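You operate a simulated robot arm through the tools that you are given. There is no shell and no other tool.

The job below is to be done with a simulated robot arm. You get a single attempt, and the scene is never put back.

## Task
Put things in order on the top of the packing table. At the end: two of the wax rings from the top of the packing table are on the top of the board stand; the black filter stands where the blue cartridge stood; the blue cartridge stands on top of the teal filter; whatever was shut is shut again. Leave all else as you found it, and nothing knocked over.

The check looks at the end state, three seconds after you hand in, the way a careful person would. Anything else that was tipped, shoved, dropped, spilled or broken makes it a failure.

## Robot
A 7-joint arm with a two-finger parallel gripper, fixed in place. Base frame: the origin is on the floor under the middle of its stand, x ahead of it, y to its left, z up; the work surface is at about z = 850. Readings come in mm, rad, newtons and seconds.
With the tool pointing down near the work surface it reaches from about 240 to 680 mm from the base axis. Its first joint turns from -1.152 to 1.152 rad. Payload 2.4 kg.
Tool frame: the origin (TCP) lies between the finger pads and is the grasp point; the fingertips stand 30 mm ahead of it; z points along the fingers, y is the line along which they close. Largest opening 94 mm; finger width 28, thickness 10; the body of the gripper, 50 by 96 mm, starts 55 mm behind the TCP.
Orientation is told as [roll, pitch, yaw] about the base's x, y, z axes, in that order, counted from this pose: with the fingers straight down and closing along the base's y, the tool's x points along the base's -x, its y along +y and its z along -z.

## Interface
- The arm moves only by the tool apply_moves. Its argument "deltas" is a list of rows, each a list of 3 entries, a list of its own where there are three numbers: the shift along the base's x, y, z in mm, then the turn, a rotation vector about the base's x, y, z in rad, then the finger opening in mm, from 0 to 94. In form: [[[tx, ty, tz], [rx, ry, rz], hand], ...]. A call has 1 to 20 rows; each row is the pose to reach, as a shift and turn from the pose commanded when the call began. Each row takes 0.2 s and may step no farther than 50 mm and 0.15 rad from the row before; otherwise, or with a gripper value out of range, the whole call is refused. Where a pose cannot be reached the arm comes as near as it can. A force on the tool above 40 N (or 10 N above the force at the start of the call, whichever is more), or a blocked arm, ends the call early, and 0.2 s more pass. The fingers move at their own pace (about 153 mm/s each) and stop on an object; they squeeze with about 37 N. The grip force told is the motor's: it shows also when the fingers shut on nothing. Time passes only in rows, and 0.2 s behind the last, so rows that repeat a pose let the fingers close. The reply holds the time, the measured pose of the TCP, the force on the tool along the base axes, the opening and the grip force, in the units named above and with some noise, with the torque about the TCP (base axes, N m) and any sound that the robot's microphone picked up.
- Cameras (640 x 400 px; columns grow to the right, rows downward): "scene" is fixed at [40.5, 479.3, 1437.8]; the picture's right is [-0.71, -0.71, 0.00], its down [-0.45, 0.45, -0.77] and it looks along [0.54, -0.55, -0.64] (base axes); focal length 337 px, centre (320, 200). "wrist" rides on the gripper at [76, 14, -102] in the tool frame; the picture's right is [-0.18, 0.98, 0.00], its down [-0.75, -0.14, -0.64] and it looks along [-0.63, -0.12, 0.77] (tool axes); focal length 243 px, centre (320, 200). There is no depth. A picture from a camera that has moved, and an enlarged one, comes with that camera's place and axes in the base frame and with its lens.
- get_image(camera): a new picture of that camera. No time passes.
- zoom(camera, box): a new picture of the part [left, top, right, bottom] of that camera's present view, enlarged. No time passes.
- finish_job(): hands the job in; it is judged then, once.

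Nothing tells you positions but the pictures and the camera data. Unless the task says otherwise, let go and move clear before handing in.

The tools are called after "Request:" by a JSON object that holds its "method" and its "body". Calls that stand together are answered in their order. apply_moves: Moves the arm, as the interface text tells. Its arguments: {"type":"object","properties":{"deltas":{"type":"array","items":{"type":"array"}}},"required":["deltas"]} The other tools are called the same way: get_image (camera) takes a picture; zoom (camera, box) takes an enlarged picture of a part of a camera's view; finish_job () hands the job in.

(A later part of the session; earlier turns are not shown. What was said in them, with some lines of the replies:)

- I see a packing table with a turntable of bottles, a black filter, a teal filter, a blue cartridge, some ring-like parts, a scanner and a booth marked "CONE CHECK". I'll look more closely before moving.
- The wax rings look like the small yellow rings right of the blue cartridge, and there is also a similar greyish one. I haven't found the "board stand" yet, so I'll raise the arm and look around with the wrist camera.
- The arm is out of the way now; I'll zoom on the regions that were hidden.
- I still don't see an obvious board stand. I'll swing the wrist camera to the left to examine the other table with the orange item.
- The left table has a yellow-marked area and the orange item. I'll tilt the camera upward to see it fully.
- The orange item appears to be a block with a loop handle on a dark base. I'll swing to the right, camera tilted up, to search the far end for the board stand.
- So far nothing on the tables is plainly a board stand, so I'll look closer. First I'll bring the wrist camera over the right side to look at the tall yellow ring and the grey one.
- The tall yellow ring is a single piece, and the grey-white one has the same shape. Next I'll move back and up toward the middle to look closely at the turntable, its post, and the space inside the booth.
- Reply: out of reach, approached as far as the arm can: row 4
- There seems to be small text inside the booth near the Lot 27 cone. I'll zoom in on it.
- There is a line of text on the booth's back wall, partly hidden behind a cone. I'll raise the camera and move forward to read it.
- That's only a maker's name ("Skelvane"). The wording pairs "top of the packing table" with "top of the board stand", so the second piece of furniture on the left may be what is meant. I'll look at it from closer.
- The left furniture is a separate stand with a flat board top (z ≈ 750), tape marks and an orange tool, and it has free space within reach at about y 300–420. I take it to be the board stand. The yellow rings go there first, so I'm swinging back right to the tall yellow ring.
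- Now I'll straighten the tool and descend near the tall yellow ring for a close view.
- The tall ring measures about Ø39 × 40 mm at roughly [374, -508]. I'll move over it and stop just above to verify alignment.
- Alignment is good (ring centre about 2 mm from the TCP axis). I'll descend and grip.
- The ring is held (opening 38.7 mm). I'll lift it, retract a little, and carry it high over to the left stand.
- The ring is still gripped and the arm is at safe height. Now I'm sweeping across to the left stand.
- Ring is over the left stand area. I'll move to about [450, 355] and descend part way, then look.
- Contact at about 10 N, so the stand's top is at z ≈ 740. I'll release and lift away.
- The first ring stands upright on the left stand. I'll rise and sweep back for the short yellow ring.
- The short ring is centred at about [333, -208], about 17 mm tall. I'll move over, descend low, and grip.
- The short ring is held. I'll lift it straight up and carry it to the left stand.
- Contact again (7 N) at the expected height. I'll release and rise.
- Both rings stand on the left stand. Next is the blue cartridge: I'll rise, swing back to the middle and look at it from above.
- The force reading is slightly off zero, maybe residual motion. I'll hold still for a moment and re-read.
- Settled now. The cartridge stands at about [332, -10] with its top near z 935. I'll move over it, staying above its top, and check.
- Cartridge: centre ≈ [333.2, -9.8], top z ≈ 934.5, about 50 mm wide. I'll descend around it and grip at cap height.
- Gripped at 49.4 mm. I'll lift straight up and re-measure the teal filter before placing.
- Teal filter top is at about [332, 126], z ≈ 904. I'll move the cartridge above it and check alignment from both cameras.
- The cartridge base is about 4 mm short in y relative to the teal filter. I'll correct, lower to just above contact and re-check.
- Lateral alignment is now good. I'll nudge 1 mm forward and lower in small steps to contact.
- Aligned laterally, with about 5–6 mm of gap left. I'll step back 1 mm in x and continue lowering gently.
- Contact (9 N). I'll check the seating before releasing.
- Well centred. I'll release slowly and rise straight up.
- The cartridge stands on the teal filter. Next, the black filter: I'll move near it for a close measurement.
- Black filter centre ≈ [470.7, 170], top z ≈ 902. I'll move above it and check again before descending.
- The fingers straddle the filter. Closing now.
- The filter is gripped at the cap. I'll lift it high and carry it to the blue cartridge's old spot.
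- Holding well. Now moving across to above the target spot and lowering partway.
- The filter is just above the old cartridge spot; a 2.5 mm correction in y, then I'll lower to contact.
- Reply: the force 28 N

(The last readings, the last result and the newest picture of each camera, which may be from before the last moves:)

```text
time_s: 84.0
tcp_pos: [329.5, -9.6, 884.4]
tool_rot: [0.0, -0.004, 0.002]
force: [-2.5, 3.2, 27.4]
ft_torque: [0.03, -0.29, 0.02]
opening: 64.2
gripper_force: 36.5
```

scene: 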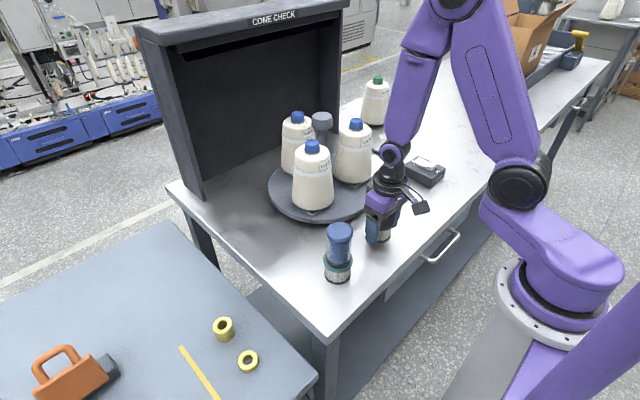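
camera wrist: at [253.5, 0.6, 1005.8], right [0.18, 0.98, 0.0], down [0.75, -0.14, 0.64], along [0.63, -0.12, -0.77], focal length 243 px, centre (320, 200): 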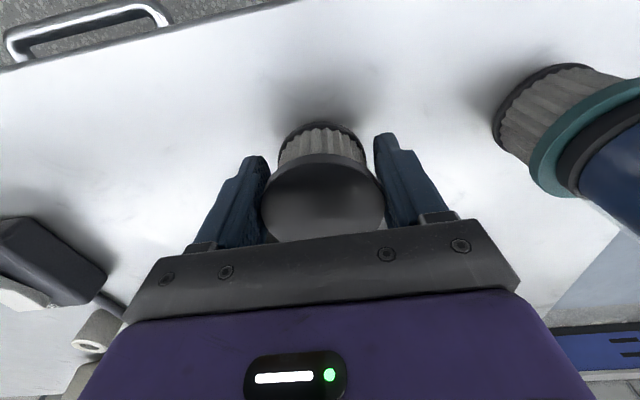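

Firm contact (27 N). I'll relieve slightly, release, and rise.

Request:
{"method": "apply_moves", "body": {"deltas": [[[0, 0, 0.7], [0, 0, 0], 50], [[0, 0, 0.7], [0, 0, 0], 66], [[0, 0, 0.7], [0, 0, 0], 76], [[0, 0, 0.7], [0, 0, 0], 92], [[0, 0, 0.7], [0, 0, 0], 92], [[0, 0, 20], [0, 0, 0], 92], [[0, 0, 60], [0, 0, 0], 92], [[0, 0, 105], [0, 0, 0], 92], [[0, 0, 150], [0, 0, 0], 92]]}}

Request:
{"method": "get_image", "body": {"camera": "scene"}}

Request:
{"method": "get_image", "body": {"camera": "wrist"}}

Request:
{"method": "zoom", "body": {"camera": "scene", "box": [240, 200, 420, 320]}}

```text
time_s: 86.0
tcp_pos: [327.7, -9.4, 1035.4]
tool_rot: [-0.001, -0.002, -0.001]
force: [0.4, 0.4, -0.8]
ft_torque: [0.01, 0.03, -0.01]
opening: 91.9
gripper_force: 0.1
```

```text
taken
```

scene: 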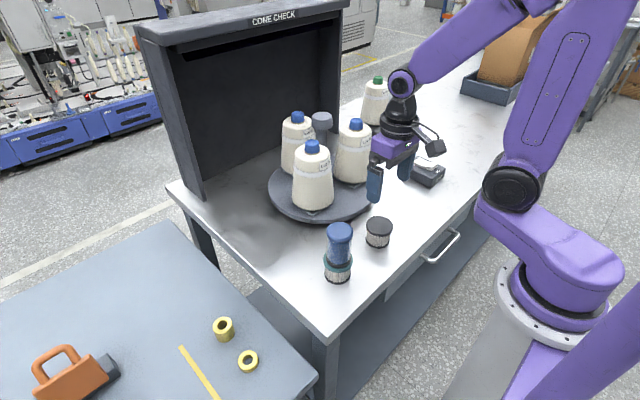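

```text
taken
camera wrist: at [252.3, 3.4, 1138.0], right [0.18, 0.98, 0.0], down [0.75, -0.14, 0.64], along [0.63, -0.12, -0.77], focal length 243 px, centre (320, 200)
```

wrist: 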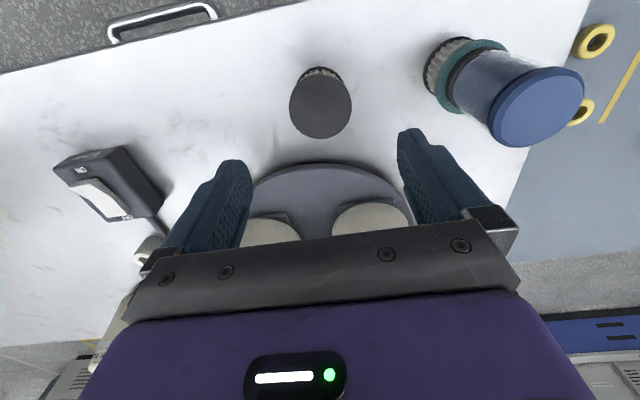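

```text
3.33 times, centred on (330, 260) of scene
camera zoom: at [40.5, 479.3, 1437.8], right [-0.71, -0.71, 0.0], down [-0.45, 0.45, -0.77], along [0.54, -0.55, -0.64], focal length 1123 px, centre (287, 0)
```

zoom: 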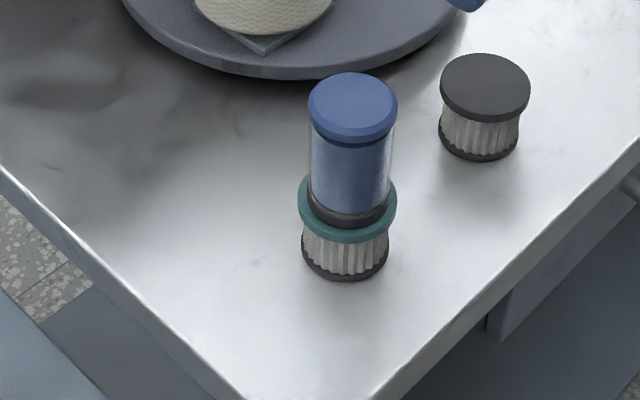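

The black filter stands where the cartridge was (its base matches the cartridge's old pixel position within about 1 px). I'll raise the arm clear and make a final check of everything.

Request:
{"method": "apply_moves", "body": {"deltas": [[[0, 0, 45], [0, 0, 0], 92], [[0, 0, 90], [0, 0, 0], 92], [[-5, -35, 125], [0, 0, -0.1], 92], [[-15, -75, 140], [0, 0, -0.2], 92], [[-25, -115, 150], [0, 0, -0.3], 92], [[-35, -150, 150], [0, 0, -0.4], 92], [[-50, -185, 150], [0, 0, -0.5], 92], [[-65, -215, 150], [0, 0, -0.6], 92]]}}

Request:
{"method": "get_image", "body": {"camera": "scene"}}

Request:
{"method": "get_image", "body": {"camera": "wrist"}}

Request:
{"method": "zoom", "body": {"camera": "scene", "box": [260, 60, 480, 220]}}

Request:
{"method": "zoom", "body": {"camera": "scene", "box": [120, 200, 400, 400]}}

```text
time_s: 87.8
tcp_pos: [262.9, -225.9, 1181.2]
tool_rot: [-0.001, 0.001, -0.6]
force: [0.6, -0.2, 0.3]
ft_torque: [0.03, 0.06, -0.03]
opening: 92.0
gripper_force: 0.1
```

```text
taken
```

scene: 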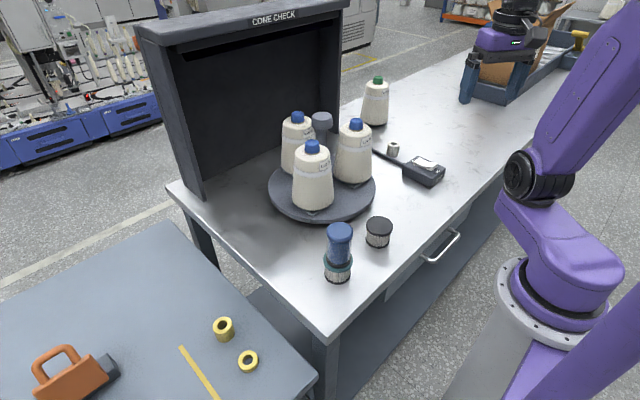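

```text
taken
camera wrist: at [208.4, -172.1, 1283.8], right [0.71, 0.71, 0.0], down [0.54, -0.54, 0.64], along [0.45, -0.45, -0.77], focal length 243 px, centre (320, 200)
```

wrist: 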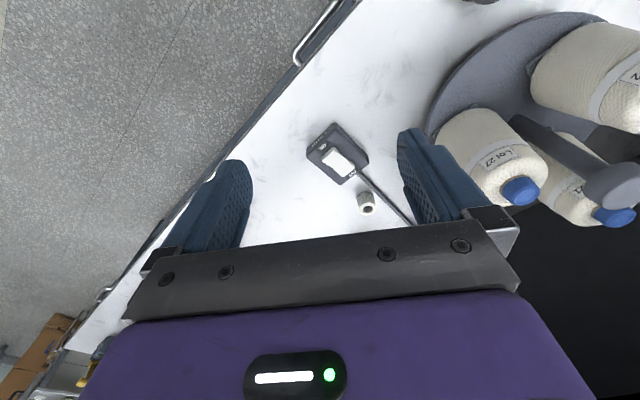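

```text
2.50 times, centred on (370, 140) of scene
camera zoom: at [40.5, 479.3, 1437.8], right [-0.71, -0.71, 0.0], down [-0.45, 0.45, -0.77], along [0.54, -0.55, -0.64], focal length 842 px, centre (195, 350)
```

zoom: 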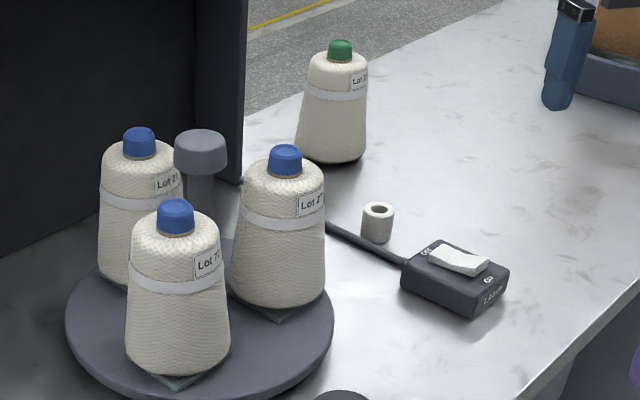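

```text
2.00 times, centred on (260, 300) of scene
camera zoom: at [40.5, 479.3, 1437.8], right [-0.71, -0.71, 0.0], down [-0.45, 0.45, -0.77], along [0.54, -0.55, -0.64], focal length 674 px, centre (440, 0)
```

zoom: 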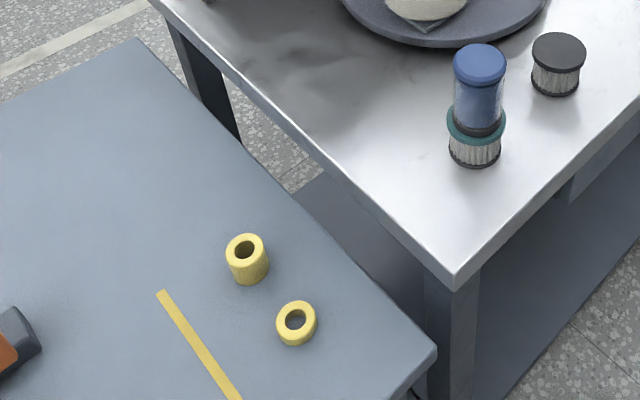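

The final check matches the job, with one assumption: I took the flat stand on the left to be the "board stand".
- **Wax rings:** the two yellow rings stand on the left stand.
- **Blue cartridge:** it stands on the teal filter.
- **Black filter:** it stands where the cartridge was.
- **Everything else:** the cones, turntable, lamp switch, grey ring and closed drawers look unchanged, and the arm is clear.

I'm handing in now.

Request:
{"method": "finish_job", "body": {}}

```text
The job is handed in.
```

The job is handed in, and in the last pictures everything the task asked for was in place. I had to guess at two of the names: which object is the "board stand" and which rings are the wax rings.

- **Wax rings:** both yellow rings, one tall and one short, stand upright on the flat-topped stand to the left of the packing table. Nothing in view was labelled "board stand"; I chose this one because it was the only other surface the arm could reach that fitted the name. I took the yellow rings as the wax ones and left the grey-white ring on the table.
- **Blue cartridge:** it stands centred on top of the teal filter, which stayed where it was.
- **Black filter:** it stands where the cartridge stood, to within a few millimetres judging by the scene camera.
- **Everything else:** I opened nothing, so the drawers are still shut. The cones, turntable, lamp switch, grey-white ring and orange tool look unmoved, and nothing was knocked over. The gripper is empty and clear of the table.
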